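You operate a simulated robot arm through the tools that you are given. There is no shell and no other tool. Be economical: measure what you need, move in short steps, check, and stop when the job is done.

The job below is to be done with a simulated two-armed robot. You get a single attempt, and the scene is never put back.

JOB
Put two of the white treat tubs from the top of the laundry counter on the top of the blue table. Then hold the hand vacuum on the middle of the wooden work top steady with one hand and press the vacuum button to switch it on with the other. The order counts.

It is judged by the outcome, as a careful person would: the job done as asked, and still so three seconds after it is handed in. It fails if anything else is knocked over, pushed out of place, dropped, spilled or broken.

ROBOT AND FRAMES
Two 7-joint arms with two-finger parallel grippers on one trunk, on a base that drives. Base frame: it is fixed to the floor where the robot stands at the start and does not move with it; the origin is under the middle of the robot, x ahead of it, y to its left, z up; the surface under the hand at the start is at about z = 0.9. Lengths are in m, angles in rad, forces in N, time in s.
The left shoulder is at the start at [0.02, 0.113, 1.385], the right one opposite. With the tool pointing down near the work surface each hand reaches from about 0.1 to 0.56 m from the robot's upright axis, wherever it stands, measured 20 degrees to its own side. Places, roughly: hand vacuum [-0.25, 3.25, 1]; top of the blue table [-3, 0.8, 0.8]; vacuum button [-0.3, 3.3, 1.1]. Payload 1.57 kg a hand.
Tool frame (each hand has its own): the origin (TCP) lies between the finger pads and is the grasp point; the fingertips stand 0.03 m ahead of it; z points along the fingers, y is the line along which they close. The gripper opens to 0.08 m. The fingers are 0.017 m wide and 0.012 m thick; the gripper's body (0.04 by 0.082 m) begins 0.08 m behind the TCP.
Orientation is told as [roll, pitch, yaw] about the base's x, y, z axes, in that order, counted from this pose: with the fingers straight down and closing along the base's y, the tool's x points along the base's -x, its y along +y and its z along -z.

CONTROLS
- The arms move only by the tool step_arm. It takes "left_rows", "right_rows" or both (then of equal length, played together; a hand with none holds still); each is a list of rows, each an object of numbers (a shift or turn left out is 0, a gripper value left out holds the last): "fingers": the closure, from 0 (fully open) to 1 (shut); "dx", "dy", "dz": the shift along the base's x, y, z in units of 40 mm (1.0 is 40 mm); "wx", "wy", "wz": the turn, a rotation vector about the base's x, y, z in units of 4 degrees (1.0 is 4 degrees). In form: [{"fingers": .., "dx": .., "dy": .., "dz": .., "wx": .., "wy": .., "wz": ..}, ...]. A call has 1 to 20 rows; each row shifts and turns the commanded pose from where the row before left it. A call with a number of a shift or a turn outside -1 to 1 is refused whole. Rows are played at 5 a second. More than 0.05 m and 0.15 rad between two rows, or a gripper value outside its range, and nothing of the call is played. A pose out of reach is approached as far as the arm can. The call stops where the force on the tool passes 40 N (or 10 N more than at its start, if that is more) or the arm is blocked; 0.2 s more then pass. The fingers move at their own pace (about 0.045 m/s each) and stop on an object; they squeeze with about 21 N. The grip force told is the motor's: it shows also when the fingers shut on nothing. Time passes only in rows, and 0.2 s behind the last, so rows that do not move let the fingers close. It gives the time, the measured TCP pose, the force on the tool (base axes), the opening and the grip force at its end, in the units of the frame above (readings bear some noise), with the torque about the TCP (base axes, N m) and any sound that the robot's microphone picked up.
- Cameras (640 x 400 px; columns grow to the right, rows downward): "scene" is now at [0.0752, -0.0354, 1.4844]; the picture's right is [-0.49, -0.87, 0.00], its down [-0.68, 0.39, -0.62] and it looks along [0.54, -0.30, -0.79] (base axes); focal length 278 px, centre (320, 200). "left" rides on the left gripper at [0.072, 0.007, -0.122] in its tool frame; the picture's right is [-0.09, 1.00, 0.00], its down [-0.84, -0.08, -0.54] and it looks along [-0.54, -0.05, 0.84] (tool axes); focal length 238 px, centre (320, 200). "right" rides on the right gripper at [0.072, -0.007, -0.122] in its tool frame; the picture's right is [0.09, 1.00, 0.00], its down [-0.84, 0.08, -0.54] and it looks along [-0.54, 0.05, 0.84] (tool axes); focal length 238 px, centre (320, 200). There is no depth. A picture from a camera that has moved, and an enlarged one, comes with that camera's place and axes in the base frame and with its lens.
- grab_frame(camera): a new picture of that camera. The clock stands still meanwhile.
- lift_body(by): slides the trunk up (or, below 0, down) by that many m; the arms and the scene camera ride with it, the base frame stays. It gives what a move gives, with no picture.
- roll_base(legs): drives the robot by 1 to 6 legs, each [ahead, left, turn to the left] in m, m and rad, along the robot's own axes; the way and the turn of a leg run together, so that a leg with both is an arc; at most 1.5 m and 3.142 rad a leg. The arms and the cameras ride along, it lands a little off, and it stops where it bumps. It gives what a move gives.
- turn_head(pan, tilt): turns the head with the scene camera to pan (to the left, within 1.396 rad either way) and tilt (down, from -0.506 to 1.204), counted from straight ahead of the robot. It gives what a move gives.
- inspect(camera, box): a new picture of the part [left, top, right, bottom] of that camera's present view, enlarged. The clock stands still meanwhile.
- sign_off(): hands the job in; it is judged then, once.

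Work in short steps. Places have to be worked out from the pictures, the camera data and where the tool is seen: move nearer, look again, correct. Check each grasp and each placing, and mend what went wrong. You have 165 turns and 130 pictures in all, those below and enlarged ones among them. Open the grippers and draw the arms clear of the work before you hand the job in, unless the task says otherwise; then end with one line.

The tools are called as name(argument=value, ...) on one line, values as JSON. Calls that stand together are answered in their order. step_arm: Moves the arms, as the interface text tells. Its arguments: {"type":"object","properties":{"left_rows":{"type":"array"},"right_rows":{"type":"array"}},"required":[]} The other tools are called the same way: lift_body (by) slides the trunk up or down; roll_base (legs) drives the base; turn_head (pan, tilt) turns the head that bears the scene camera; grab_frame (camera) takes a picture; inspect (camera, box) takes an enlarged picture of a part of a camera's view; sign_off () hands the job in.

At the start:

```text
time_s: 0.0
left_tcp_pos: [0.3377, -0.0379, 0.9978]
left_tcp_rot: [0.011, -0.002, 0.006]
left_ft_force: [-0.1, -0.4, 0.0]
left_ft_torque: [0.0, 0.03, -0.03]
left_width: 0.0802
left_gripper_force: 0.0
right_tcp_pos: [0.2379, -0.3224, 1.152]
right_tcp_rot: [0.001, -0.002, 0.0]
right_ft_force: [-0.2, 0.3, -0.4]
right_ft_torque: [0.0, -0.01, 0.01]
right_width: 0.0799
right_gripper_force: 0.0
trunk travel left (down, up): [-0.438, 0.132]
robot x, y, heading: [0.0042, -0.0011, 0.002]
head pan, tilt: [-0.515, 0.904]
```

scene: 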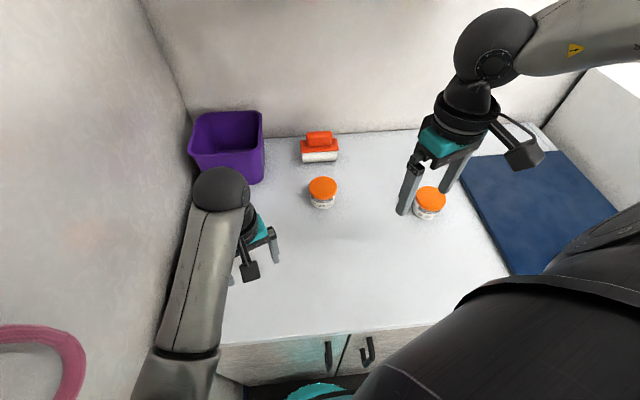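
right: 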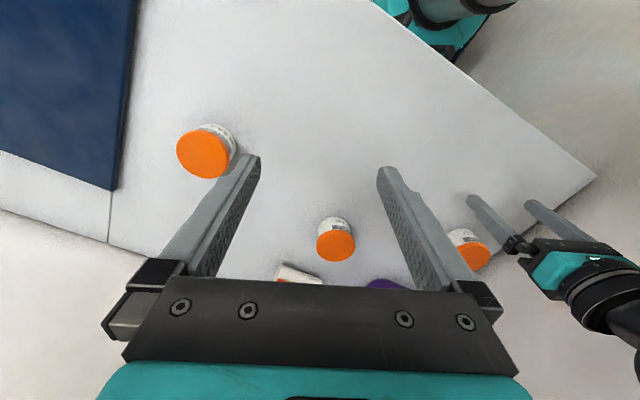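
left: 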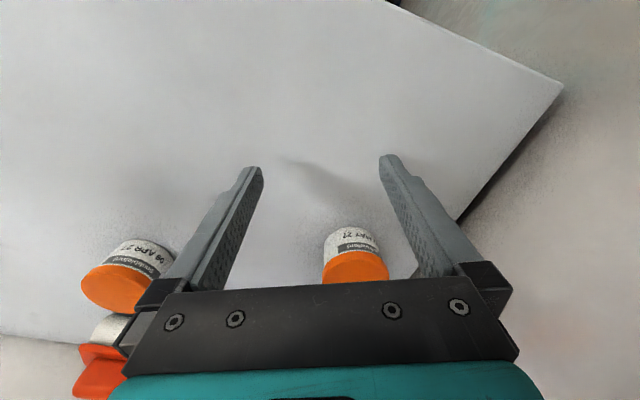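

The left and right views show tubs with orange lids on the counter; I judge them near [0.47,-0.27], [0.31,-0.47] and [0.46,-0.01]. I'll read their labels up close before grasping.

inspect(camera="left", box=[60, 200, 420, 400])

inspect(camera="scene", box=[180, 90, 500, 290])

inspect(camera="right", box=[150, 100, 510, 325])

```text
1.78 times, centred on (240, 300) of left
camera zoom: at [0.2651, -0.0327, 1.1204], right [0.09, 1.0, 0.01], down [0.84, -0.08, 0.54], along [0.54, -0.04, -0.84], focal length 424 px, centre (462, 22)
```

zoom: 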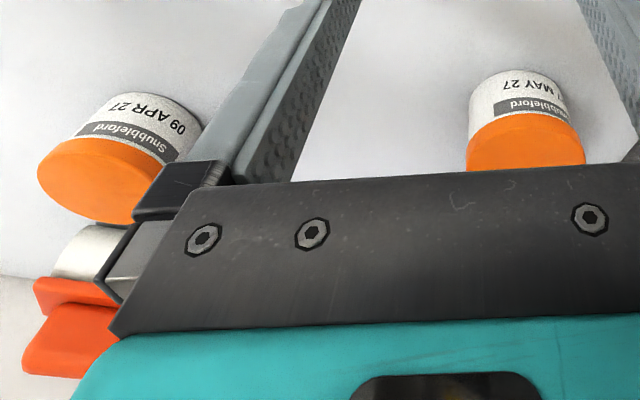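

```text
2.00 times, centred on (340, 190) of scene
camera zoom: at [0.0752, -0.0354, 1.4844], right [-0.49, -0.87, 0.0], down [-0.68, 0.39, -0.62], along [0.54, -0.3, -0.79], focal length 557 px, centre (280, 220)
```

zoom: 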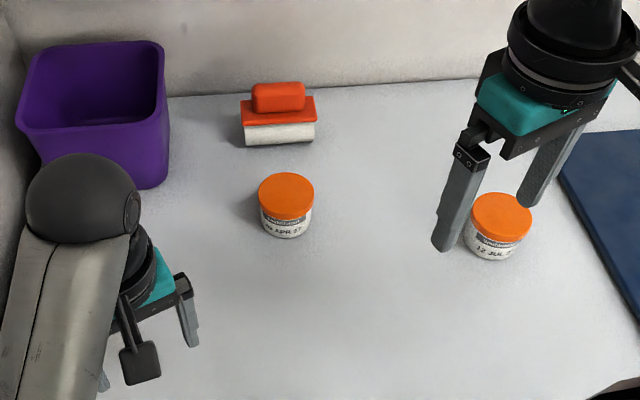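

```text
1.78 times, centred on (330, 212) of right
camera zoom: at [0.1657, -0.3284, 1.2741], right [-0.09, 1.0, 0.0], down [0.84, 0.08, 0.54], along [0.54, 0.05, -0.84], focal length 424 px, centre (302, 178)
```

zoom: 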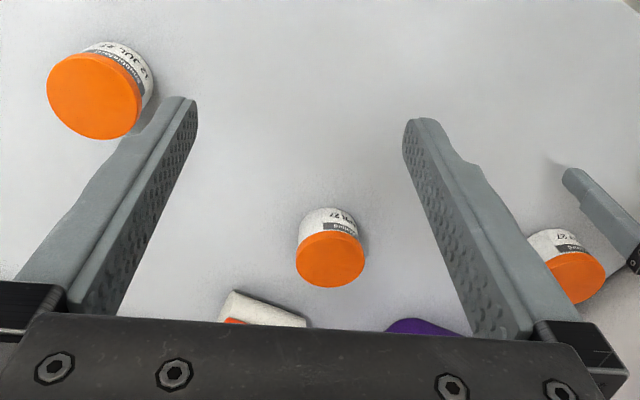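

All three tubs are the same Snubbleford kind, so any two will do. I'll take the one near [0.463,-0.013] with the left hand and the one near [0.472,-0.27] with the right, hovering above both first.

step_arm(left_rows=[{"fingers": 0, "dz": 1}, {"dz": 0.5, "dx": 0.5}, {"dx": 0.9, "dy": 0.2}, {"dx": 0.9, "dy": 0.2}, {"dx": 0.8, "dy": 0.2}, {}], right_rows=[{"fingers": 0, "dx": 1, "dy": 0.2}, {"dx": 1, "dy": 0.3}, {"dx": 1, "dy": 0.3}, {"dx": 1, "dy": 0.3, "dz": -0.5}, {"dx": 1, "dy": 0.2, "dz": -0.5}, {"dx": 0.8, "dz": -0.7}])

grab_frame(camera="left")

grab_frame(camera="right")

```text
time_s: 1.4
left_tcp_pos: [0.4585, -0.0211, 1.0575]
left_tcp_rot: [0.014, -0.001, 0.0]
left_ft_force: [0.2, -0.6, -0.1]
left_ft_torque: [0.0, -0.01, 0.01]
left_width: 0.08
left_gripper_force: 0.0
right_tcp_pos: [0.4696, -0.2764, 1.0848]
right_tcp_rot: [0.006, -0.005, 0.0]
right_ft_force: [-0.5, 0.2, -0.2]
right_ft_torque: [0.0, 0.01, 0.01]
right_width: 0.0803
right_gripper_force: 0.0
trunk travel left (down, up): [-0.438, 0.132]
robot x, y, heading: [-0.0008, -0.0003, 0.002]
head pan, tilt: [-0.515, 0.904]
```

```text
123 pictures are left
camera left: at [0.3853, -0.016, 1.1807], right [0.09, 1.0, 0.01], down [0.84, -0.09, 0.54], along [0.54, -0.04, -0.84], focal length 238 px, centre (320, 200)
```

left: 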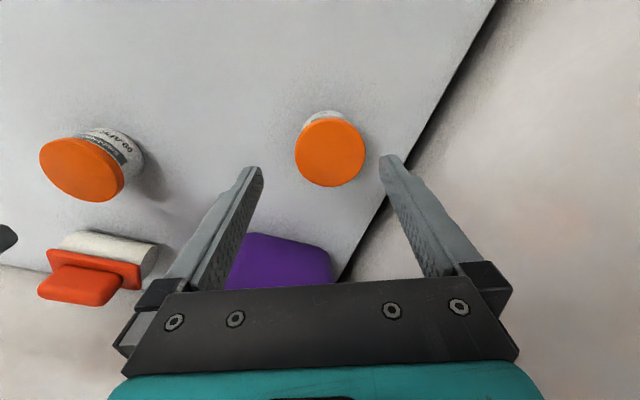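

```text
122 pictures are left
camera right: at [0.3962, -0.2835, 1.2063], right [-0.09, 1.0, 0.01], down [0.83, 0.08, 0.55], along [0.54, 0.06, -0.84], focal length 238 px, centre (320, 200)
```

right: 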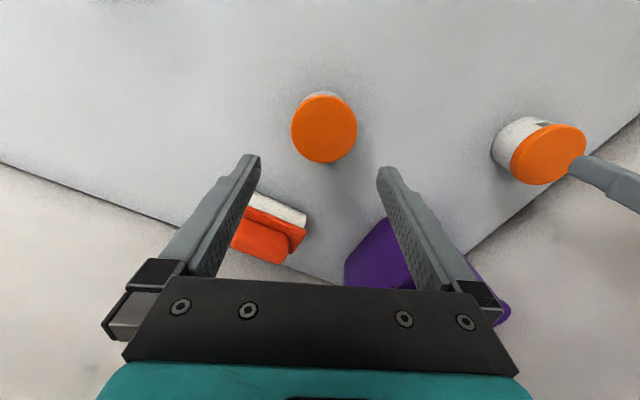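

Left lid is at about [0.476,-0.011] and right lid at about [0.4695,-0.271], with lid tops near z 0.955. I'll centre the hands and drop to just above the lids.

step_arm(left_rows=[{"dx": 0.43, "dy": 0.25, "dz": -0.4}, {"dz": -0.6}, {"dz": -0.4}, {}], right_rows=[{"dy": 0.13, "dz": -0.7}, {"dz": -0.7}, {"dz": -0.7}, {}])

grab_frame(camera="left")

grab_frame(camera="right")

```text
time_s: 2.4
left_tcp_pos: [0.4792, -0.0015, 1.0026]
left_tcp_rot: [0.013, -0.001, 0.006]
left_ft_force: [-0.5, -0.3, 0.6]
left_ft_torque: [0.01, 0.01, 0.02]
left_width: 0.0798
left_gripper_force: 0.0
right_tcp_pos: [0.4708, -0.2647, 1.0005]
right_tcp_rot: [0.0, 0.0, 0.001]
right_ft_force: [-0.2, 0.4, -0.1]
right_ft_torque: [0.03, 0.01, -0.02]
right_width: 0.08
right_gripper_force: 0.1
trunk travel left (down, up): [-0.438, 0.132]
robot x, y, heading: [-0.0009, -0.0013, 0.0]
head pan, tilt: [-0.515, 0.904]
```

```text
121 pictures are left
camera left: at [0.4069, 0.0036, 1.1253], right [0.09, 1.0, 0.01], down [0.84, -0.08, 0.54], along [0.54, -0.04, -0.84], focal length 238 px, centre (320, 200)
```

left: 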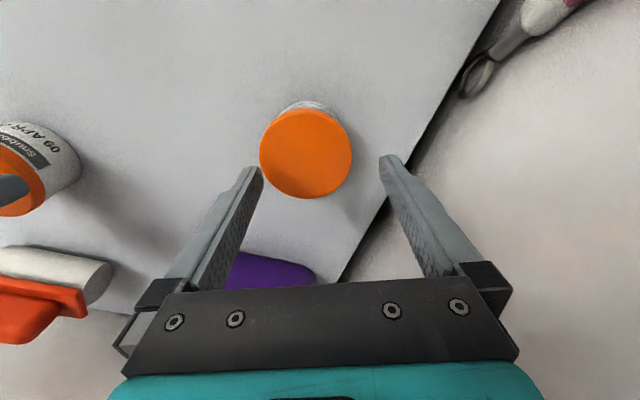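

```text
120 pictures are left
camera right: at [0.3989, -0.2703, 1.1215], right [-0.09, 1.0, 0.0], down [0.84, 0.08, 0.54], along [0.54, 0.05, -0.84], focal length 238 px, centre (320, 200)
```

right: 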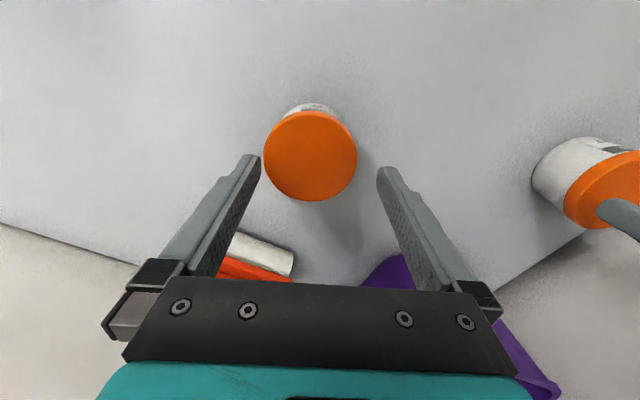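

The lids sit about 10 mm (left) and 6.5 mm (right) to the right of each gripper's centreline. I'll correct, then descend around the tubs to TCP z of about 0.94.

step_arm(left_rows=[{"dx": -0.15, "dy": -0.25}, {}, {"dz": -0.5}, {"dz": -0.5}, {"dz": -0.5}, {}], right_rows=[{"dx": -0.07, "dy": -0.16}, {}, {"dz": -0.5}, {"dz": -0.5}, {"dz": -0.5}, {}])

grab_frame(camera="left")

grab_frame(camera="right")

```text
time_s: 3.8
left_tcp_pos: [0.4728, -0.0128, 0.9411]
left_tcp_rot: [0.011, -0.003, 0.004]
left_ft_force: [-0.4, 0.2, 0.4]
left_ft_torque: [0.03, -0.04, 0.01]
left_width: 0.08
left_gripper_force: 0.1
right_tcp_pos: [0.4666, -0.2706, 0.9408]
right_tcp_rot: [0.001, -0.001, 0.0]
right_ft_force: [-0.4, 0.6, 0.7]
right_ft_torque: [0.03, -0.02, 0.0]
right_width: 0.0798
right_gripper_force: 0.0
trunk travel left (down, up): [-0.438, 0.132]
robot x, y, heading: [-0.0001, -0.001, -0.0]
head pan, tilt: [-0.515, 0.904]
```

```text
119 pictures are left
camera left: at [0.4, -0.0083, 1.0637], right [0.09, 1.0, 0.01], down [0.84, -0.08, 0.54], along [0.54, -0.04, -0.84], focal length 238 px, centre (320, 200)
```

left: 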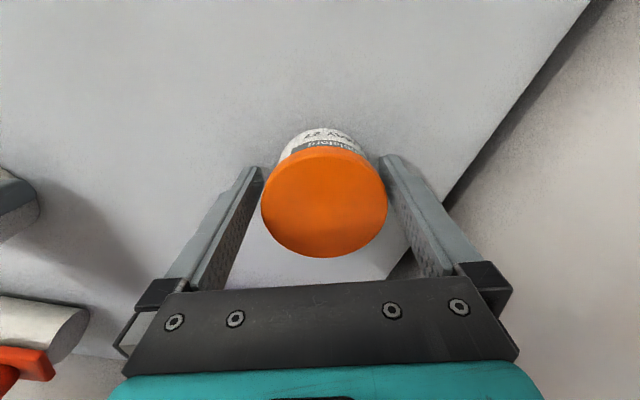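

```text
118 pictures are left
camera right: at [0.3948, -0.2771, 1.0628], right [-0.09, 1.0, 0.0], down [0.84, 0.08, 0.54], along [0.54, 0.05, -0.84], focal length 238 px, centre (320, 200)
```

right: 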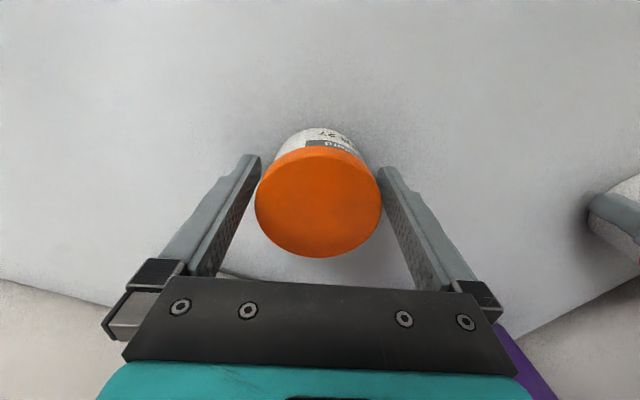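

Both tubs are centred between the fingers with clearance. Closing.

step_arm(left_rows=[{"fingers": 1}, {}, {}, {}], right_rows=[{"fingers": 1}, {}, {}, {}])

```text
time_s: 4.8
left_tcp_pos: [0.4724, -0.0137, 0.9409]
left_tcp_rot: [0.012, -0.001, 0.005]
left_ft_force: [0.4, 0.3, -0.1]
left_ft_torque: [0.04, 0.04, 0.01]
left_width: 0.0706
left_gripper_force: 20.4
right_tcp_pos: [0.4675, -0.2707, 0.9405]
right_tcp_rot: [0.0, 0.0, -0.001]
right_ft_force: [-0.8, 0.9, 0.1]
right_ft_torque: [0.01, -0.01, -0.01]
right_width: 0.0713
right_gripper_force: 21.0
trunk travel left (down, up): [-0.438, 0.132]
robot x, y, heading: [-0.0008, 0.0006, -0.003]
head pan, tilt: [-0.515, 0.904]
```

Both grips hold at about 0.071 m width. Lifting both by about 0.12 m and drawing them in.

step_arm(left_rows=[{"dz": 0.5}, {"dz": 1}, {"dz": 1}, {"dz": 0.8}, {"dx": -1}, {"dx": -1}, {"dx": -0.5}, {}], right_rows=[{"dz": 0.5}, {"dz": 1}, {"dz": 1}, {"dz": 0.8}, {"dx": -1}, {"dx": -1}, {"dx": -0.5}, {}])

grab_frame(camera="scene")

turn_head(pan=1.3, tilt=0.4)

grab_frame(camera="scene")

turn_head(pan=-1.3, tilt=0.5)

grab_frame(camera="scene")

```text
time_s: 6.8
left_tcp_pos: [0.3507, -0.0509, 1.0755]
left_tcp_rot: [-0.007, 0.016, -0.033]
left_ft_force: [-0.5, -0.1, -1.9]
left_ft_torque: [0.0, 0.04, -0.02]
left_width: 0.0703
left_gripper_force: 21.1
right_tcp_pos: [0.3602, -0.2865, 1.0738]
right_tcp_rot: [0.012, -0.006, -0.004]
right_ft_force: [0.5, 0.1, -1.8]
right_ft_torque: [0.03, 0.01, 0.0]
right_width: 0.071
right_gripper_force: 21.4
trunk travel left (down, up): [-0.438, 0.132]
robot x, y, heading: [-0.0032, -0.0031, -0.0]
head pan, tilt: [-0.515, 0.904]
stopped in row 8 (left hand): the arm was blocked; the commanded pose is now the measured one
```

```text
117 pictures are left
camera scene: at [0.0658, -0.0546, 1.4858], right [-0.49, -0.87, -0.01], down [-0.68, 0.4, -0.62], along [0.54, -0.3, -0.79], focal length 278 px, centre (320, 200)
```

scene: 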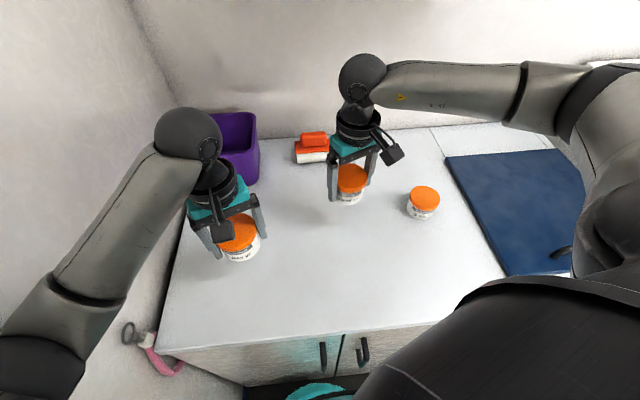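

```text
time_s: 8.6
left_tcp_pos: [0.3507, -0.0503, 1.0751]
left_tcp_rot: [-0.007, 0.015, -0.028]
left_ft_force: [-0.6, 0.8, -1.6]
left_ft_torque: [0.01, -0.01, -0.02]
left_width: 0.0705
left_gripper_force: 21.1
right_tcp_pos: [0.3594, -0.2858, 1.0718]
right_tcp_rot: [0.015, -0.007, -0.001]
right_ft_force: [0.0, -0.7, -0.8]
right_ft_torque: [0.0, 0.02, 0.0]
right_width: 0.0711
right_gripper_force: 20.7
trunk travel left (down, up): [-0.438, 0.132]
robot x, y, heading: [-0.002, -0.001, 0.001]
head pan, tilt: [1.3, 0.4]
```

```text
116 pictures are left
camera scene: at [0.0248, 0.0703, 1.529], right [0.96, -0.27, 0.0], down [-0.1, -0.36, -0.93], along [0.25, 0.89, -0.38], focal length 278 px, centre (320, 200)
```

scene: 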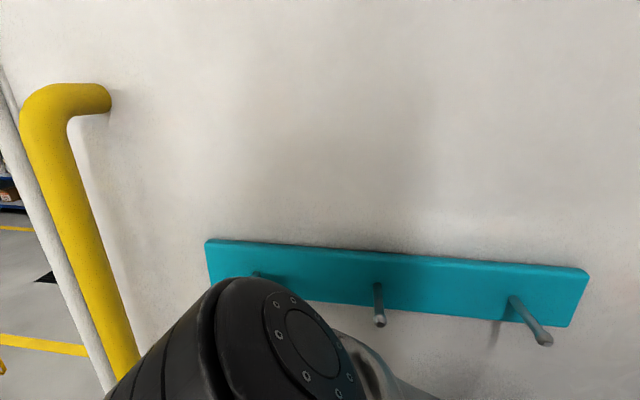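

```text
time_s: 10.9
left_tcp_pos: [0.3516, -0.0509, 1.0744]
left_tcp_rot: [-0.01, 0.015, -0.03]
left_ft_force: [-0.6, -0.2, -1.1]
left_ft_torque: [0.0, 0.02, -0.02]
left_width: 0.0705
left_gripper_force: 21.4
right_tcp_pos: [0.3604, -0.2872, 1.0736]
right_tcp_rot: [0.013, -0.006, -0.002]
right_ft_force: [-0.6, 0.1, -0.8]
right_ft_torque: [-0.01, 0.0, 0.0]
right_width: 0.071
right_gripper_force: 20.9
trunk travel left (down, up): [-0.438, 0.132]
robot x, y, heading: [0.0014, -0.0021, -0.002]
head pan, tilt: [-1.3, 0.499]
```

```text
115 pictures are left
camera scene: at [0.0245, -0.1062, 1.5174], right [-0.96, -0.27, -0.01], down [-0.12, 0.47, -0.87], along [0.24, -0.84, -0.49], focal length 278 px, centre (320, 200)
```

scene: 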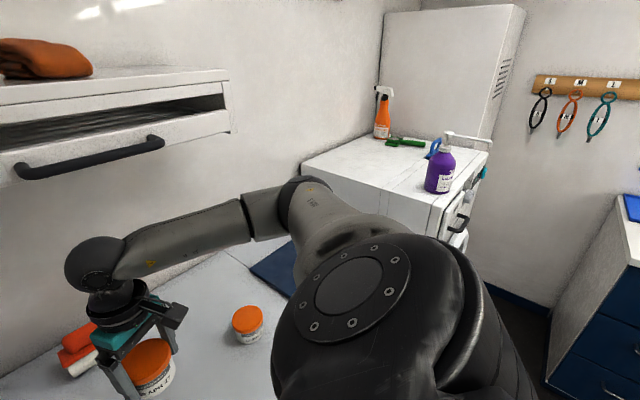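

Both tubs are held, but the left arm got blocked, probably its elbow against the left wall. I'll look at that side before moving anything.

turn_head(pan=1.0, tilt=0.95)

grab_frame(camera="scene")

turn_head(pan=0.4, tilt=0.8)

grab_frame(camera="scene")

```text
time_s: 13.1
left_tcp_pos: [0.3507, -0.0517, 1.0747]
left_tcp_rot: [-0.008, 0.013, -0.03]
left_ft_force: [0.6, 0.5, -0.1]
left_ft_torque: [0.02, 0.04, 0.0]
left_width: 0.0704
left_gripper_force: 20.8
right_tcp_pos: [0.3605, -0.2867, 1.0724]
right_tcp_rot: [0.013, -0.007, 0.0]
right_ft_force: [0.8, -0.5, -1.6]
right_ft_torque: [-0.01, 0.0, -0.03]
right_width: 0.0709
right_gripper_force: 20.5
trunk travel left (down, up): [-0.438, 0.132]
robot x, y, heading: [-0.0017, 0.0025, -0.003]
head pan, tilt: [1.0, 0.949]
```

```text
114 pictures are left
camera scene: at [0.0399, 0.0435, 1.482], right [0.84, -0.54, 0.0], down [-0.44, -0.68, -0.59], along [0.32, 0.5, -0.8], focal length 278 px, centre (320, 200)
```

scene: 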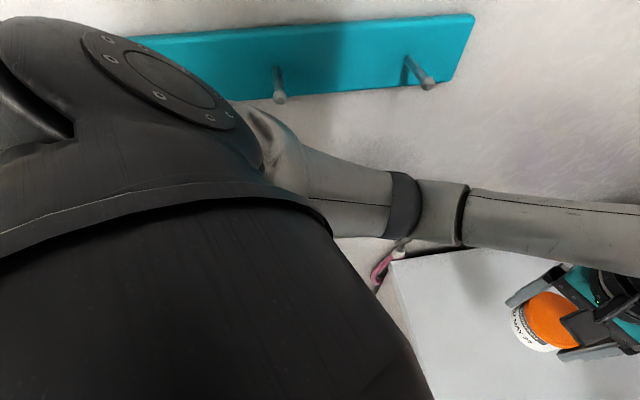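

```text
time_s: 14.1
left_tcp_pos: [0.3513, -0.0502, 1.0748]
left_tcp_rot: [-0.008, 0.013, -0.033]
left_ft_force: [-0.1, -0.2, -0.7]
left_ft_torque: [0.0, -0.04, 0.04]
left_width: 0.0706
left_gripper_force: 20.8
right_tcp_pos: [0.3612, -0.2853, 1.0718]
right_tcp_rot: [0.013, -0.007, -0.003]
right_ft_force: [-0.9, -0.2, -1.5]
right_ft_torque: [0.02, 0.0, -0.02]
right_width: 0.0712
right_gripper_force: 20.1
trunk travel left (down, up): [-0.438, 0.132]
robot x, y, heading: [0.0014, -0.0016, -0.001]
head pan, tilt: [0.4, 0.799]
```

```text
113 pictures are left
camera scene: at [0.0747, 0.0136, 1.4933], right [0.39, -0.92, -0.01], down [-0.66, -0.27, -0.7], along [0.65, 0.28, -0.71], focal length 278 px, centre (320, 200)
```

scene: 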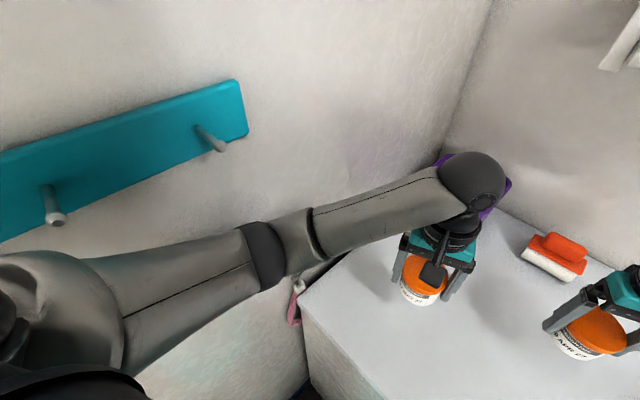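

A pink item beside the counter seems to have changed place since the first picture. I'll look closer to find out whether the elbow moved it.

inspect(camera="scene", box=[200, 220, 400, 345])

turn_head(pan=0.75, tilt=1.2)

grab_frame(camera="scene")

grab_frame(camera="left")

```text
3.20 times, centred on (300, 282) of scene
camera zoom: at [0.0747, 0.0136, 1.4933], right [0.39, -0.92, -0.01], down [-0.66, -0.27, -0.7], along [0.65, 0.28, -0.71], focal length 891 px, centre (384, -64)
```

zoom: 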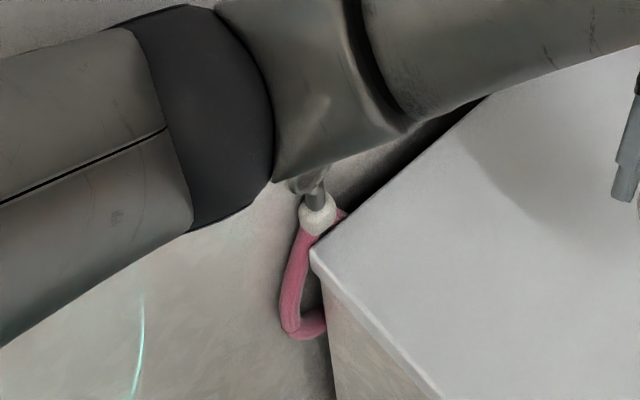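

```text
time_s: 14.9
left_tcp_pos: [0.3508, -0.051, 1.0753]
left_tcp_rot: [-0.009, 0.015, -0.032]
left_ft_force: [-0.2, -0.2, -1.3]
left_ft_torque: [-0.02, 0.01, 0.03]
left_width: 0.0703
left_gripper_force: 20.9
right_tcp_pos: [0.3608, -0.2857, 1.0721]
right_tcp_rot: [0.011, -0.006, -0.001]
right_ft_force: [-0.1, 0.3, -1.3]
right_ft_torque: [0.04, 0.02, -0.03]
right_width: 0.0709
right_gripper_force: 21.2
trunk travel left (down, up): [-0.438, 0.132]
robot x, y, heading: [0.0005, -0.0025, -0.001]
head pan, tilt: [0.75, 1.201]
```

```text
111 pictures are left
camera scene: at [0.0416, 0.0207, 1.4655], right [0.68, -0.73, -0.01], down [-0.68, -0.63, -0.38], along [0.27, 0.26, -0.93], focal length 278 px, centre (320, 200)
```

scene: 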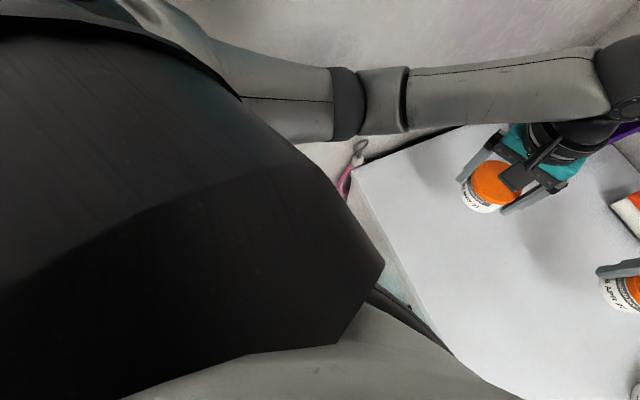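

```text
110 pictures are left
camera left: at [0.2803, -0.0405, 1.1985], right [0.12, 0.99, -0.01], down [0.84, -0.1, 0.53], along [0.53, -0.07, -0.85], focal length 238 px, centre (320, 200)
```

left: 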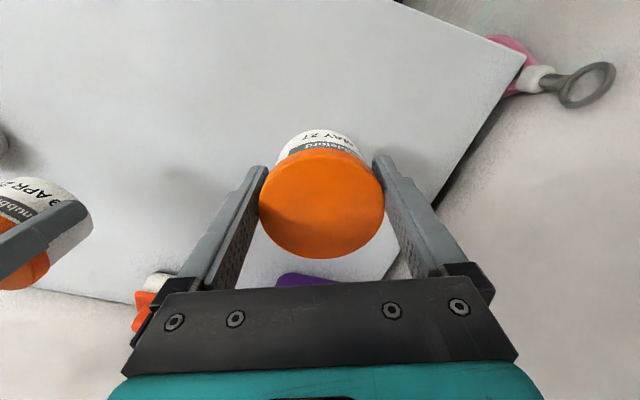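

The pink lead with the metal ring appears to have hung near the third peg at the start and now lies by the counter's left edge. I'll zoom in to see how it is supported.

inspect(camera="left", box=[440, 0, 640, 125])

inspect(camera="scene", box=[280, 50, 480, 175])

```text
3.20 times, centred on (540, 62) of left
camera zoom: at [0.2803, -0.0405, 1.1985], right [0.12, 0.99, -0.01], down [0.84, -0.1, 0.53], along [0.53, -0.07, -0.85], focal length 763 px, centre (-384, 640)
```

zoom: 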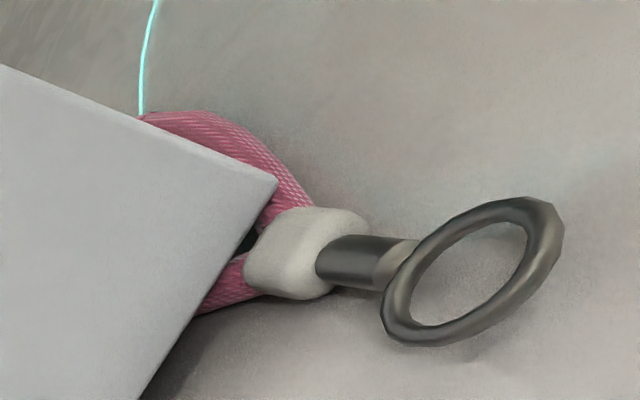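

```text
3.20 times, centred on (380, 112) of scene
camera zoom: at [0.0416, 0.0207, 1.4655], right [0.68, -0.73, -0.01], down [-0.68, -0.63, -0.38], along [0.27, 0.26, -0.93], focal length 891 px, centre (128, 480)
```

zoom: 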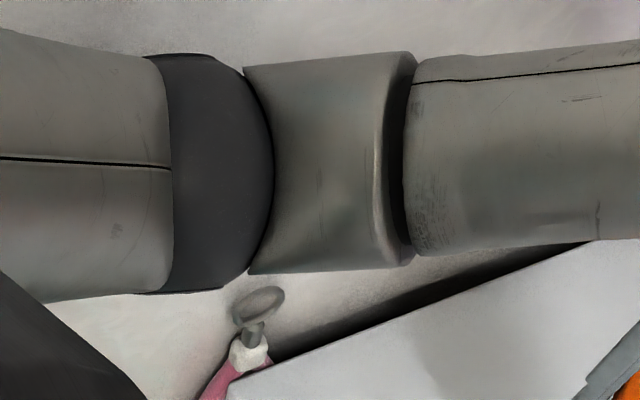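

The lead rests at the counter's front-left corner with its ring up, not visibly pinned. I'll ease the robot straight right, away from the wall, then check it stays put; I'll deliver the tubs first and come back to rehang it.

roll_base(legs=[[0, -0.06, 0]])

grab_frame(camera="scene")

```text
time_s: 16.1
left_tcp_pos: [0.3556, -0.0825, 1.072]
left_tcp_rot: [-0.012, 0.015, -0.014]
left_ft_force: [-1.4, 0.4, -0.8]
left_ft_torque: [0.0, 0.02, -0.02]
left_width: 0.0706
left_gripper_force: 21.1
right_tcp_pos: [0.3642, -0.327, 1.0727]
right_tcp_rot: [-0.003, -0.001, 0.003]
right_ft_force: [-0.1, -0.6, -1.3]
right_ft_torque: [-0.04, -0.04, -0.02]
right_width: 0.071
right_gripper_force: 21.0
trunk travel left (down, up): [-0.438, 0.132]
robot x, y, heading: [-0.0057, -0.0538, 0.006]
head pan, tilt: [0.75, 1.201]
stopped in leg 1: the robot was blocked; the commanded pose is now the measured one
```

```text
107 pictures are left
camera scene: at [0.0449, -0.0146, 1.4648], right [0.69, -0.73, 0.0], down [-0.68, -0.64, -0.36], along [0.26, 0.25, -0.93], focal length 278 px, centre (320, 200)
```

scene: 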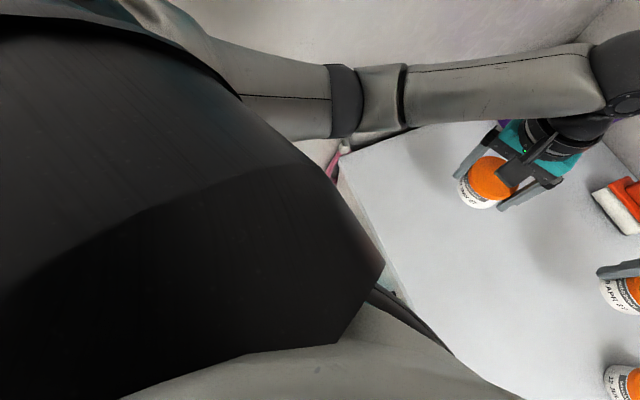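

The base stopped after about 5 cm, blocked by something. I'll check the right side.

turn_head(pan=-1.2, tilt=0.8)

grab_frame(camera="scene")

grab_frame(camera="left")

grab_frame(camera="right")

```text
time_s: 17.9
left_tcp_pos: [0.356, -0.0833, 1.0713]
left_tcp_rot: [-0.013, 0.018, -0.015]
left_ft_force: [0.5, -0.4, -1.3]
left_ft_torque: [-0.01, 0.0, 0.01]
left_width: 0.0703
left_gripper_force: 20.7
right_tcp_pos: [0.3646, -0.3266, 1.073]
right_tcp_rot: [-0.002, -0.001, 0.003]
right_ft_force: [0.5, -0.4, -1.3]
right_ft_torque: [-0.01, 0.03, 0.01]
right_width: 0.071
right_gripper_force: 21.5
trunk travel left (down, up): [-0.438, 0.132]
robot x, y, heading: [-0.0024, -0.0554, 0.009]
head pan, tilt: [-1.201, 0.799]
```

```text
106 pictures are left
camera scene: at [0.0351, -0.1291, 1.4925], right [-0.93, -0.37, 0.0], down [-0.26, 0.67, -0.7], along [0.26, -0.65, -0.72], focal length 278 px, centre (320, 200)
```

scene: 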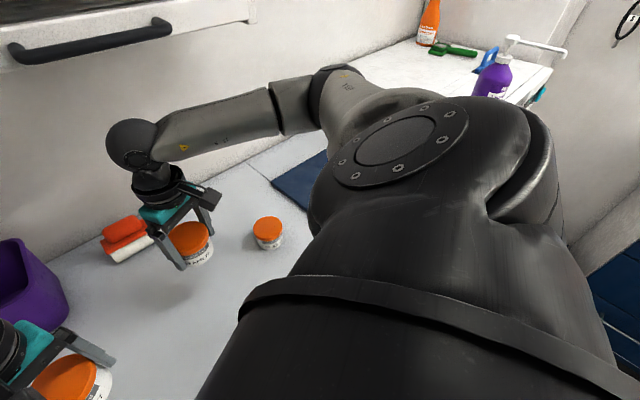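

```text
105 pictures are left
camera left: at [0.2866, -0.0739, 1.1956], right [0.11, 0.99, -0.01], down [0.85, -0.08, 0.53], along [0.52, -0.07, -0.85], focal length 238 px, centre (320, 200)
```

left: 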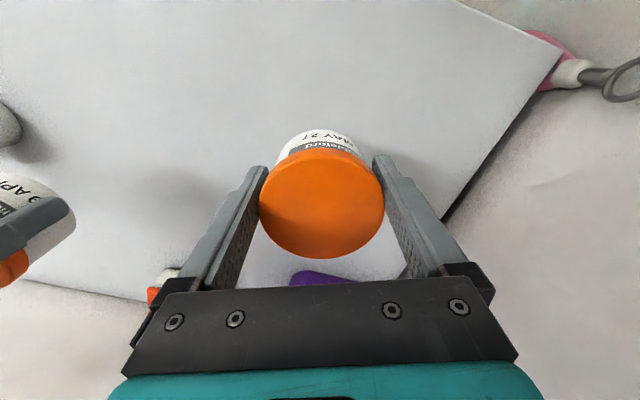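

```text
104 pictures are left
camera right: at [0.2925, -0.3322, 1.1949], right [-0.1, 1.0, 0.0], down [0.84, 0.08, 0.54], along [0.54, 0.05, -0.84], focal length 238 px, centre (320, 200)
```

right: 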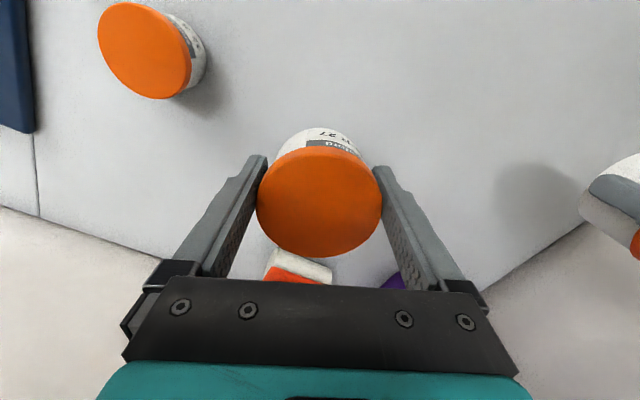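

The lead stayed where it was, and I see nothing near the right arm. I'll back straight out a little.

roll_base(legs=[[-0.25, 0, 0]])

turn_head(pan=1.396, tilt=0.5)

grab_frame(camera="scene")

turn_head(pan=0.5, tilt=0.6)

grab_frame(camera="scene")

```text
time_s: 19.8
left_tcp_pos: [0.0987, -0.0846, 1.0716]
left_tcp_rot: [-0.012, 0.018, -0.015]
left_ft_force: [-1.0, -0.8, -1.3]
left_ft_torque: [0.06, 0.0, -0.03]
left_width: 0.0706
left_gripper_force: 21.4
right_tcp_pos: [0.1072, -0.3274, 1.0748]
right_tcp_rot: [-0.001, 0.002, 0.001]
right_ft_force: [-0.2, -0.2, -1.1]
right_ft_torque: [0.0, -0.02, 0.02]
right_width: 0.071
right_gripper_force: 21.2
trunk travel left (down, up): [-0.438, 0.132]
robot x, y, heading: [-0.2624, -0.0565, 0.004]
head pan, tilt: [-1.201, 0.799]
```

```text
time_s: 22.1
left_tcp_pos: [0.1014, -0.0834, 1.0724]
left_tcp_rot: [-0.012, 0.017, -0.014]
left_ft_force: [-0.8, 0.2, -1.4]
left_ft_torque: [0.02, 0.01, -0.05]
left_width: 0.0703
left_gripper_force: 20.5
right_tcp_pos: [0.1085, -0.3275, 1.0739]
right_tcp_rot: [-0.002, 0.001, 0.003]
right_ft_force: [0.7, 0.0, -0.2]
right_ft_torque: [-0.01, 0.01, 0.03]
right_width: 0.0707
right_gripper_force: 20.7
trunk travel left (down, up): [-0.438, 0.132]
robot x, y, heading: [-0.261, -0.0555, 0.003]
head pan, tilt: [1.396, 0.499]
```

```text
103 pictures are left
camera scene: at [-0.2359, 0.0344, 1.5185], right [0.99, -0.17, 0.0], down [-0.08, -0.47, -0.88], along [0.15, 0.87, -0.48], focal length 278 px, centre (320, 200)
```

scene: 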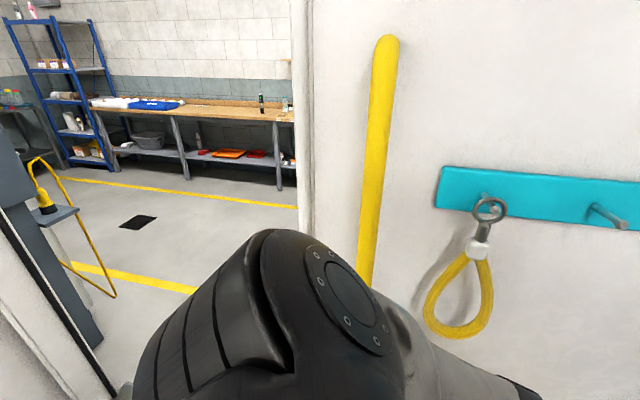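

```text
time_s: 23.3
left_tcp_pos: [0.0999, -0.0839, 1.0714]
left_tcp_rot: [-0.011, 0.018, -0.014]
left_ft_force: [-0.3, 0.1, -1.0]
left_ft_torque: [0.01, 0.03, 0.0]
left_width: 0.0706
left_gripper_force: 20.7
right_tcp_pos: [0.1086, -0.3277, 1.0708]
right_tcp_rot: [-0.003, 0.0, 0.003]
right_ft_force: [0.1, 0.4, -1.0]
right_ft_torque: [0.0, 0.06, -0.03]
right_width: 0.0708
right_gripper_force: 21.1
trunk travel left (down, up): [-0.438, 0.132]
robot x, y, heading: [-0.2616, -0.0563, 0.003]
head pan, tilt: [0.499, 0.6]
```

```text
102 pictures are left
camera scene: at [-0.174, -0.0125, 1.5094], right [0.48, -0.88, 0.0], down [-0.49, -0.27, -0.83], along [0.72, 0.4, -0.56], focal length 278 px, centre (320, 200)
```

scene: 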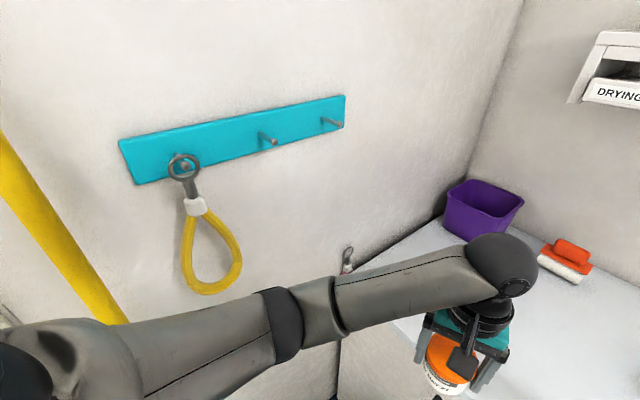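

A yellow lead still hangs on peg 1, so the pink one fell from peg 3 (tip near [0.21,0.165,1.37]) and I must rehang it later. Next I back further out of the alcove and look around for the way to the blue table.

roll_base(legs=[[-0.4, -0.05, 0]])

turn_head(pan=1.396, tilt=0.3)

grab_frame(camera="scene")

turn_head(pan=-1.396, tilt=0.4)

grab_frame(camera="scene")

```text
time_s: 25.9
left_tcp_pos: [-0.3015, -0.1368, 1.0721]
left_tcp_rot: [-0.009, 0.018, -0.013]
left_ft_force: [-0.3, -0.2, -0.4]
left_ft_torque: [0.02, -0.01, 0.01]
left_width: 0.0704
left_gripper_force: 21.6
right_tcp_pos: [-0.2936, -0.3802, 1.0724]
right_tcp_rot: [-0.003, -0.001, 0.004]
right_ft_force: [-0.2, -0.2, -0.6]
right_ft_torque: [-0.02, 0.0, 0.01]
right_width: 0.071
right_gripper_force: 20.8
trunk travel left (down, up): [-0.438, 0.132]
robot x, y, heading: [-0.6631, -0.1063, 0.007]
head pan, tilt: [0.499, 0.6]
```

```text
time_s: 27.1
left_tcp_pos: [-0.3007, -0.1374, 1.0732]
left_tcp_rot: [-0.011, 0.017, -0.015]
left_ft_force: [0.1, 0.4, -1.0]
left_ft_torque: [-0.01, 0.03, 0.01]
left_width: 0.0705
left_gripper_force: 21.0
right_tcp_pos: [-0.2926, -0.3804, 1.0727]
right_tcp_rot: [-0.002, -0.001, 0.001]
right_ft_force: [-0.4, 0.4, -0.4]
right_ft_torque: [-0.01, 0.01, 0.03]
right_width: 0.071
right_gripper_force: 20.6
trunk travel left (down, up): [-0.438, 0.132]
robot x, y, heading: [-0.6635, -0.109, 0.003]
head pan, tilt: [1.396, 0.3]
```

```text
101 pictures are left
camera scene: at [-0.6359, -0.0161, 1.5369], right [0.99, -0.17, 0.0], down [-0.05, -0.29, -0.96], along [0.16, 0.94, -0.3], focal length 278 px, centre (320, 200)
```

scene: 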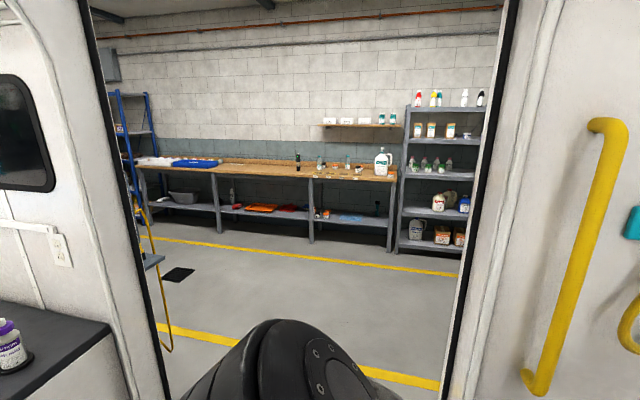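

```text
time_s: 29.5
left_tcp_pos: [-0.2999, -0.1372, 1.0724]
left_tcp_rot: [-0.009, 0.02, -0.012]
left_ft_force: [0.4, -0.4, -1.2]
left_ft_torque: [-0.01, 0.01, 0.0]
left_width: 0.0705
left_gripper_force: 20.8
right_tcp_pos: [-0.2937, -0.3793, 1.0727]
right_tcp_rot: [-0.002, -0.001, 0.003]
right_ft_force: [-0.2, -0.4, -1.9]
right_ft_torque: [-0.01, 0.02, 0.01]
right_width: 0.071
right_gripper_force: 21.3
trunk travel left (down, up): [-0.438, 0.132]
robot x, y, heading: [-0.6644, -0.1084, 0.0]
head pan, tilt: [-1.396, 0.4]
```

```text
100 pictures are left
camera scene: at [-0.6353, -0.1992, 1.5276], right [-0.98, -0.18, 0.0], down [-0.07, 0.38, -0.92], along [0.16, -0.91, -0.39], focal length 278 px, centre (320, 200)
```

scene: 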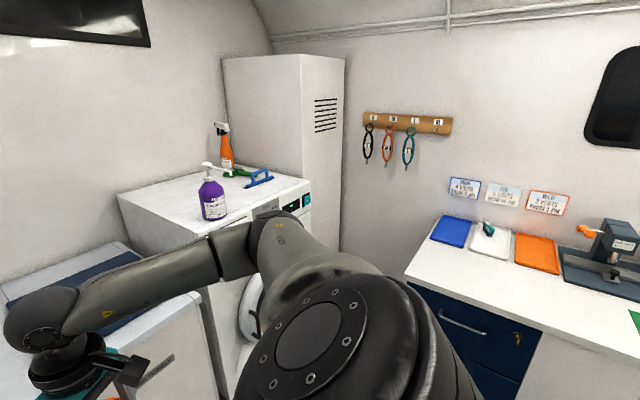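

The robot stands inside a van-like room, and the doorway on the left (centre near x≈-0.56) leads to the workshop. I'll turn left to face it, then look ahead and down.

roll_base(legs=[[0, 0, 0.8], [0, 0, 0.77]])

turn_head(pan=0, tilt=0.45)

grab_frame(camera="scene")

```text
time_s: 34.0
left_tcp_pos: [-0.6314, 0.2515, 1.0709]
left_tcp_rot: [-0.012, 0.018, 1.551]
left_ft_force: [0.1, 0.6, -2.1]
left_ft_torque: [-0.02, 0.0, -0.01]
left_width: 0.0707
left_gripper_force: 21.1
right_tcp_pos: [-0.3887, 0.2564, 1.0735]
right_tcp_rot: [-0.002, -0.001, 1.565]
right_ft_force: [1.1, 0.2, -0.7]
right_ft_torque: [0.01, 0.0, -0.03]
right_width: 0.0711
right_gripper_force: 21.1
trunk travel left (down, up): [-0.438, 0.132]
robot x, y, heading: [-0.6633, -0.1111, 1.568]
head pan, tilt: [-1.396, 0.4]
```

```text
time_s: 35.5
left_tcp_pos: [-0.6335, 0.251, 1.0727]
left_tcp_rot: [-0.01, 0.018, 1.552]
left_ft_force: [-0.6, 0.5, -0.9]
left_ft_torque: [0.0, -0.02, -0.04]
left_width: 0.0702
left_gripper_force: 21.2
right_tcp_pos: [-0.3868, 0.2574, 1.074]
right_tcp_rot: [0.0, 0.002, 1.565]
right_ft_force: [-0.2, 0.0, -0.9]
right_ft_torque: [-0.01, -0.01, -0.01]
right_width: 0.0711
right_gripper_force: 21.3
trunk travel left (down, up): [-0.438, 0.132]
robot x, y, heading: [-0.6628, -0.1106, 1.562]
head pan, tilt: [0.0, 0.45]
```

```text
99 pictures are left
camera scene: at [-0.6614, -0.006, 1.523], right [1.0, 0.0, 0.0], down [0.0, -0.44, -0.9], along [0.0, 0.9, -0.44], focal length 278 px, centre (320, 200)
```

scene: 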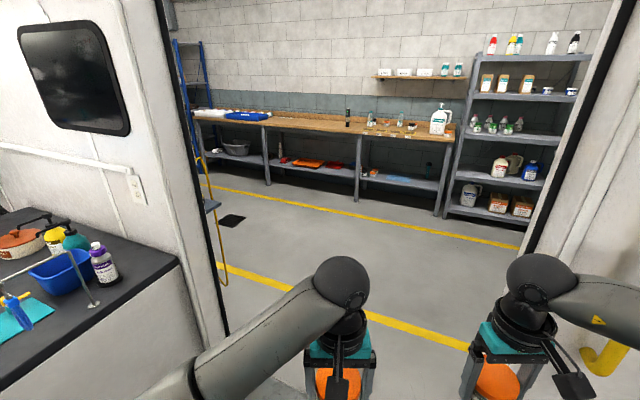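

The door spans roughly x -0.9 to -0.2. I'll bring the hands to a more symmetric, narrower pose before passing through.

step_arm(left_rows=[{"dx": -0.8}, {"dx": -0.8}, {"dx": -0.7}, {"dy": -0.5}, {}], right_rows=[{"dx": -0.8}, {"dx": -0.8}, {"dx": -0.8}, {"dx": -0.6, "dy": -0.5}, {}])

roll_base(legs=[[0, -0.1, 0]])

turn_head(pan=0, tilt=0.75)

grab_frame(camera="scene")

```text
time_s: 36.8
left_tcp_pos: [-0.7225, 0.2306, 1.0717]
left_tcp_rot: [-0.01, 0.017, 1.55]
left_ft_force: [-0.3, -0.2, -0.4]
left_ft_torque: [0.01, 0.02, 0.02]
left_width: 0.0706
left_gripper_force: 21.3
right_tcp_pos: [-0.506, 0.2388, 1.0737]
right_tcp_rot: [-0.001, 0.001, 1.565]
right_ft_force: [-0.1, -0.1, -0.9]
right_ft_torque: [-0.01, -0.01, -0.01]
right_width: 0.071
right_gripper_force: 21.5
trunk travel left (down, up): [-0.438, 0.132]
robot x, y, heading: [-0.6612, -0.1115, 1.572]
head pan, tilt: [0.0, 0.45]
```

```text
time_s: 37.9
left_tcp_pos: [-0.6216, 0.23, 1.0722]
left_tcp_rot: [-0.01, 0.018, 1.55]
left_ft_force: [0.6, -0.1, -0.7]
left_ft_torque: [-0.03, 0.05, -0.01]
left_width: 0.0705
left_gripper_force: 21.0
right_tcp_pos: [-0.4039, 0.2357, 1.0736]
right_tcp_rot: [0.0, 0.0, 1.564]
right_ft_force: [0.9, -0.1, -1.7]
right_ft_torque: [-0.01, 0.0, 0.0]
right_width: 0.0709
right_gripper_force: 20.5
trunk travel left (down, up): [-0.438, 0.132]
robot x, y, heading: [-0.5583, -0.1104, 1.57]
head pan, tilt: [0.0, 0.45]
```

```text
time_s: 38.7
left_tcp_pos: [-0.6224, 0.2305, 1.0722]
left_tcp_rot: [-0.011, 0.017, 1.549]
left_ft_force: [-0.2, -0.8, -1.4]
left_ft_torque: [0.0, 0.0, -0.01]
left_width: 0.0702
left_gripper_force: 21.0
right_tcp_pos: [-0.406, 0.2382, 1.0746]
right_tcp_rot: [-0.002, -0.001, 1.565]
right_ft_force: [0.7, 0.8, -1.6]
right_ft_torque: [0.03, -0.01, 0.0]
right_width: 0.0709
right_gripper_force: 21.1
trunk travel left (down, up): [-0.438, 0.132]
robot x, y, heading: [-0.5604, -0.1137, 1.561]
head pan, tilt: [0.0, 0.75]
```

```text
98 pictures are left
camera scene: at [-0.5604, -0.0154, 1.4966], right [1.0, 0.0, 0.0], down [0.0, -0.68, -0.73], along [0.0, 0.73, -0.68], focal length 278 px, centre (320, 200)
```

scene: 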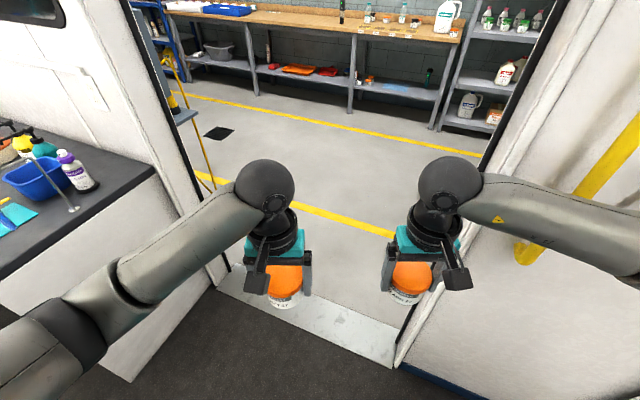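

The threshold shows the van wall is slanted about 0.4 rad from the base axes: the door runs from about (-1.16,0.82) to (-0.2,0.42), with its outward direction near heading 1.17. I'll line up with it.

roll_base(legs=[[0, 0.15, 0], [0, 0, -0.39], [0, 0.25, 0]])

grab_frame(camera="scene")

```text
time_s: 42.7
left_tcp_pos: [-0.8646, 0.326, 1.0722]
left_tcp_rot: [-0.012, 0.018, 1.159]
left_ft_force: [0.4, 0.1, -1.2]
left_ft_torque: [-0.02, -0.03, 0.02]
left_width: 0.0701
left_gripper_force: 21.0
right_tcp_pos: [-0.6625, 0.2482, 1.0735]
right_tcp_rot: [-0.002, -0.001, 1.173]
right_ft_force: [-0.8, -0.1, -0.3]
right_ft_torque: [-0.02, 0.01, 0.02]
right_width: 0.0711
right_gripper_force: 21.0
trunk travel left (down, up): [-0.438, 0.132]
robot x, y, heading: [-0.9353, -0.0147, 1.172]
head pan, tilt: [0.0, 0.75]
```

```text
97 pictures are left
camera scene: at [-0.9024, 0.0747, 1.4965], right [0.92, -0.38, 0.0], down [-0.26, -0.63, -0.73], along [0.28, 0.67, -0.68], focal length 278 px, centre (320, 200)
```

scene: 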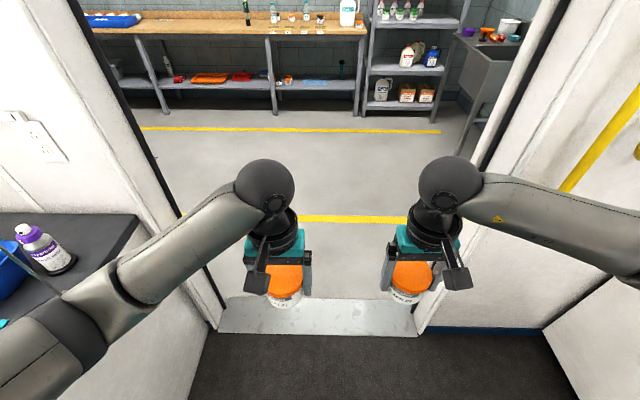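

The robot squarely faces the 1.05 m door. I'll check how far the right elbow sticks out before passing.

turn_head(pan=-0.8, tilt=0.85)

grab_frame(camera="scene")

turn_head(pan=0.8, tilt=0.85)

grab_frame(camera="scene")

```text
time_s: 43.8
left_tcp_pos: [-0.864, 0.3262, 1.0722]
left_tcp_rot: [-0.01, 0.019, 1.159]
left_ft_force: [-0.6, -0.1, -1.4]
left_ft_torque: [0.01, -0.02, 0.0]
left_width: 0.0704
left_gripper_force: 21.4
right_tcp_pos: [-0.6616, 0.2491, 1.0757]
right_tcp_rot: [-0.003, 0.0, 1.174]
right_ft_force: [0.4, -0.2, -1.0]
right_ft_torque: [-0.01, -0.01, 0.0]
right_width: 0.0708
right_gripper_force: 21.3
trunk travel left (down, up): [-0.438, 0.132]
robot x, y, heading: [-0.9399, -0.0116, 1.177]
head pan, tilt: [-0.799, 0.85]
```

```text
96 pictures are left
camera scene: at [-0.8607, 0.0267, 1.4885], right [0.37, -0.93, 0.0], down [-0.7, -0.28, -0.66], along [0.61, 0.24, -0.75], focal length 278 px, centre (320, 200)
```

scene: 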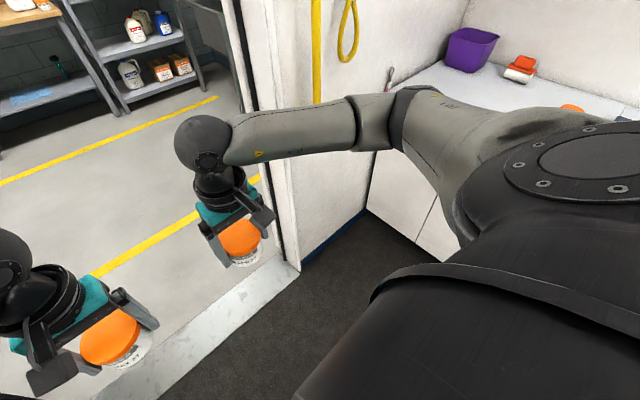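

```text
time_s: 45.5
left_tcp_pos: [-0.8634, 0.3255, 1.0712]
left_tcp_rot: [-0.013, 0.018, 1.157]
left_ft_force: [-0.1, 0.3, -0.9]
left_ft_torque: [0.02, 0.02, -0.02]
left_width: 0.0704
left_gripper_force: 21.1
right_tcp_pos: [-0.6613, 0.2484, 1.0744]
right_tcp_rot: [-0.002, -0.001, 1.175]
right_ft_force: [-0.2, 0.1, -1.4]
right_ft_torque: [0.01, 0.02, -0.01]
right_width: 0.071
right_gripper_force: 20.9
trunk travel left (down, up): [-0.438, 0.132]
robot x, y, heading: [-0.9396, -0.0129, 1.175]
head pan, tilt: [0.799, 0.85]
```

```text
95 pictures are left
camera scene: at [-0.9641, 0.0697, 1.4885], right [0.92, 0.39, 0.0], down [0.3, -0.69, -0.66], along [-0.26, 0.61, -0.75], focal length 278 px, centre (320, 200)
```

scene: 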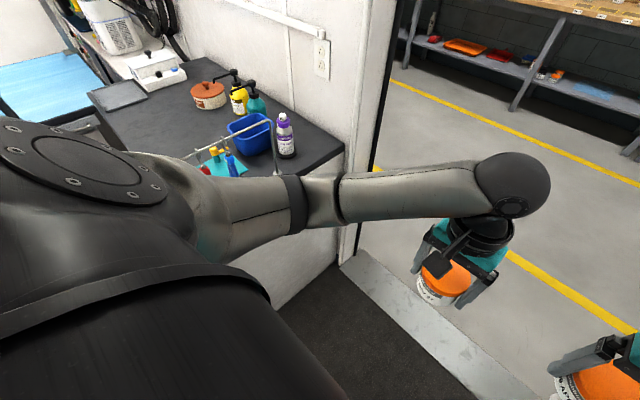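

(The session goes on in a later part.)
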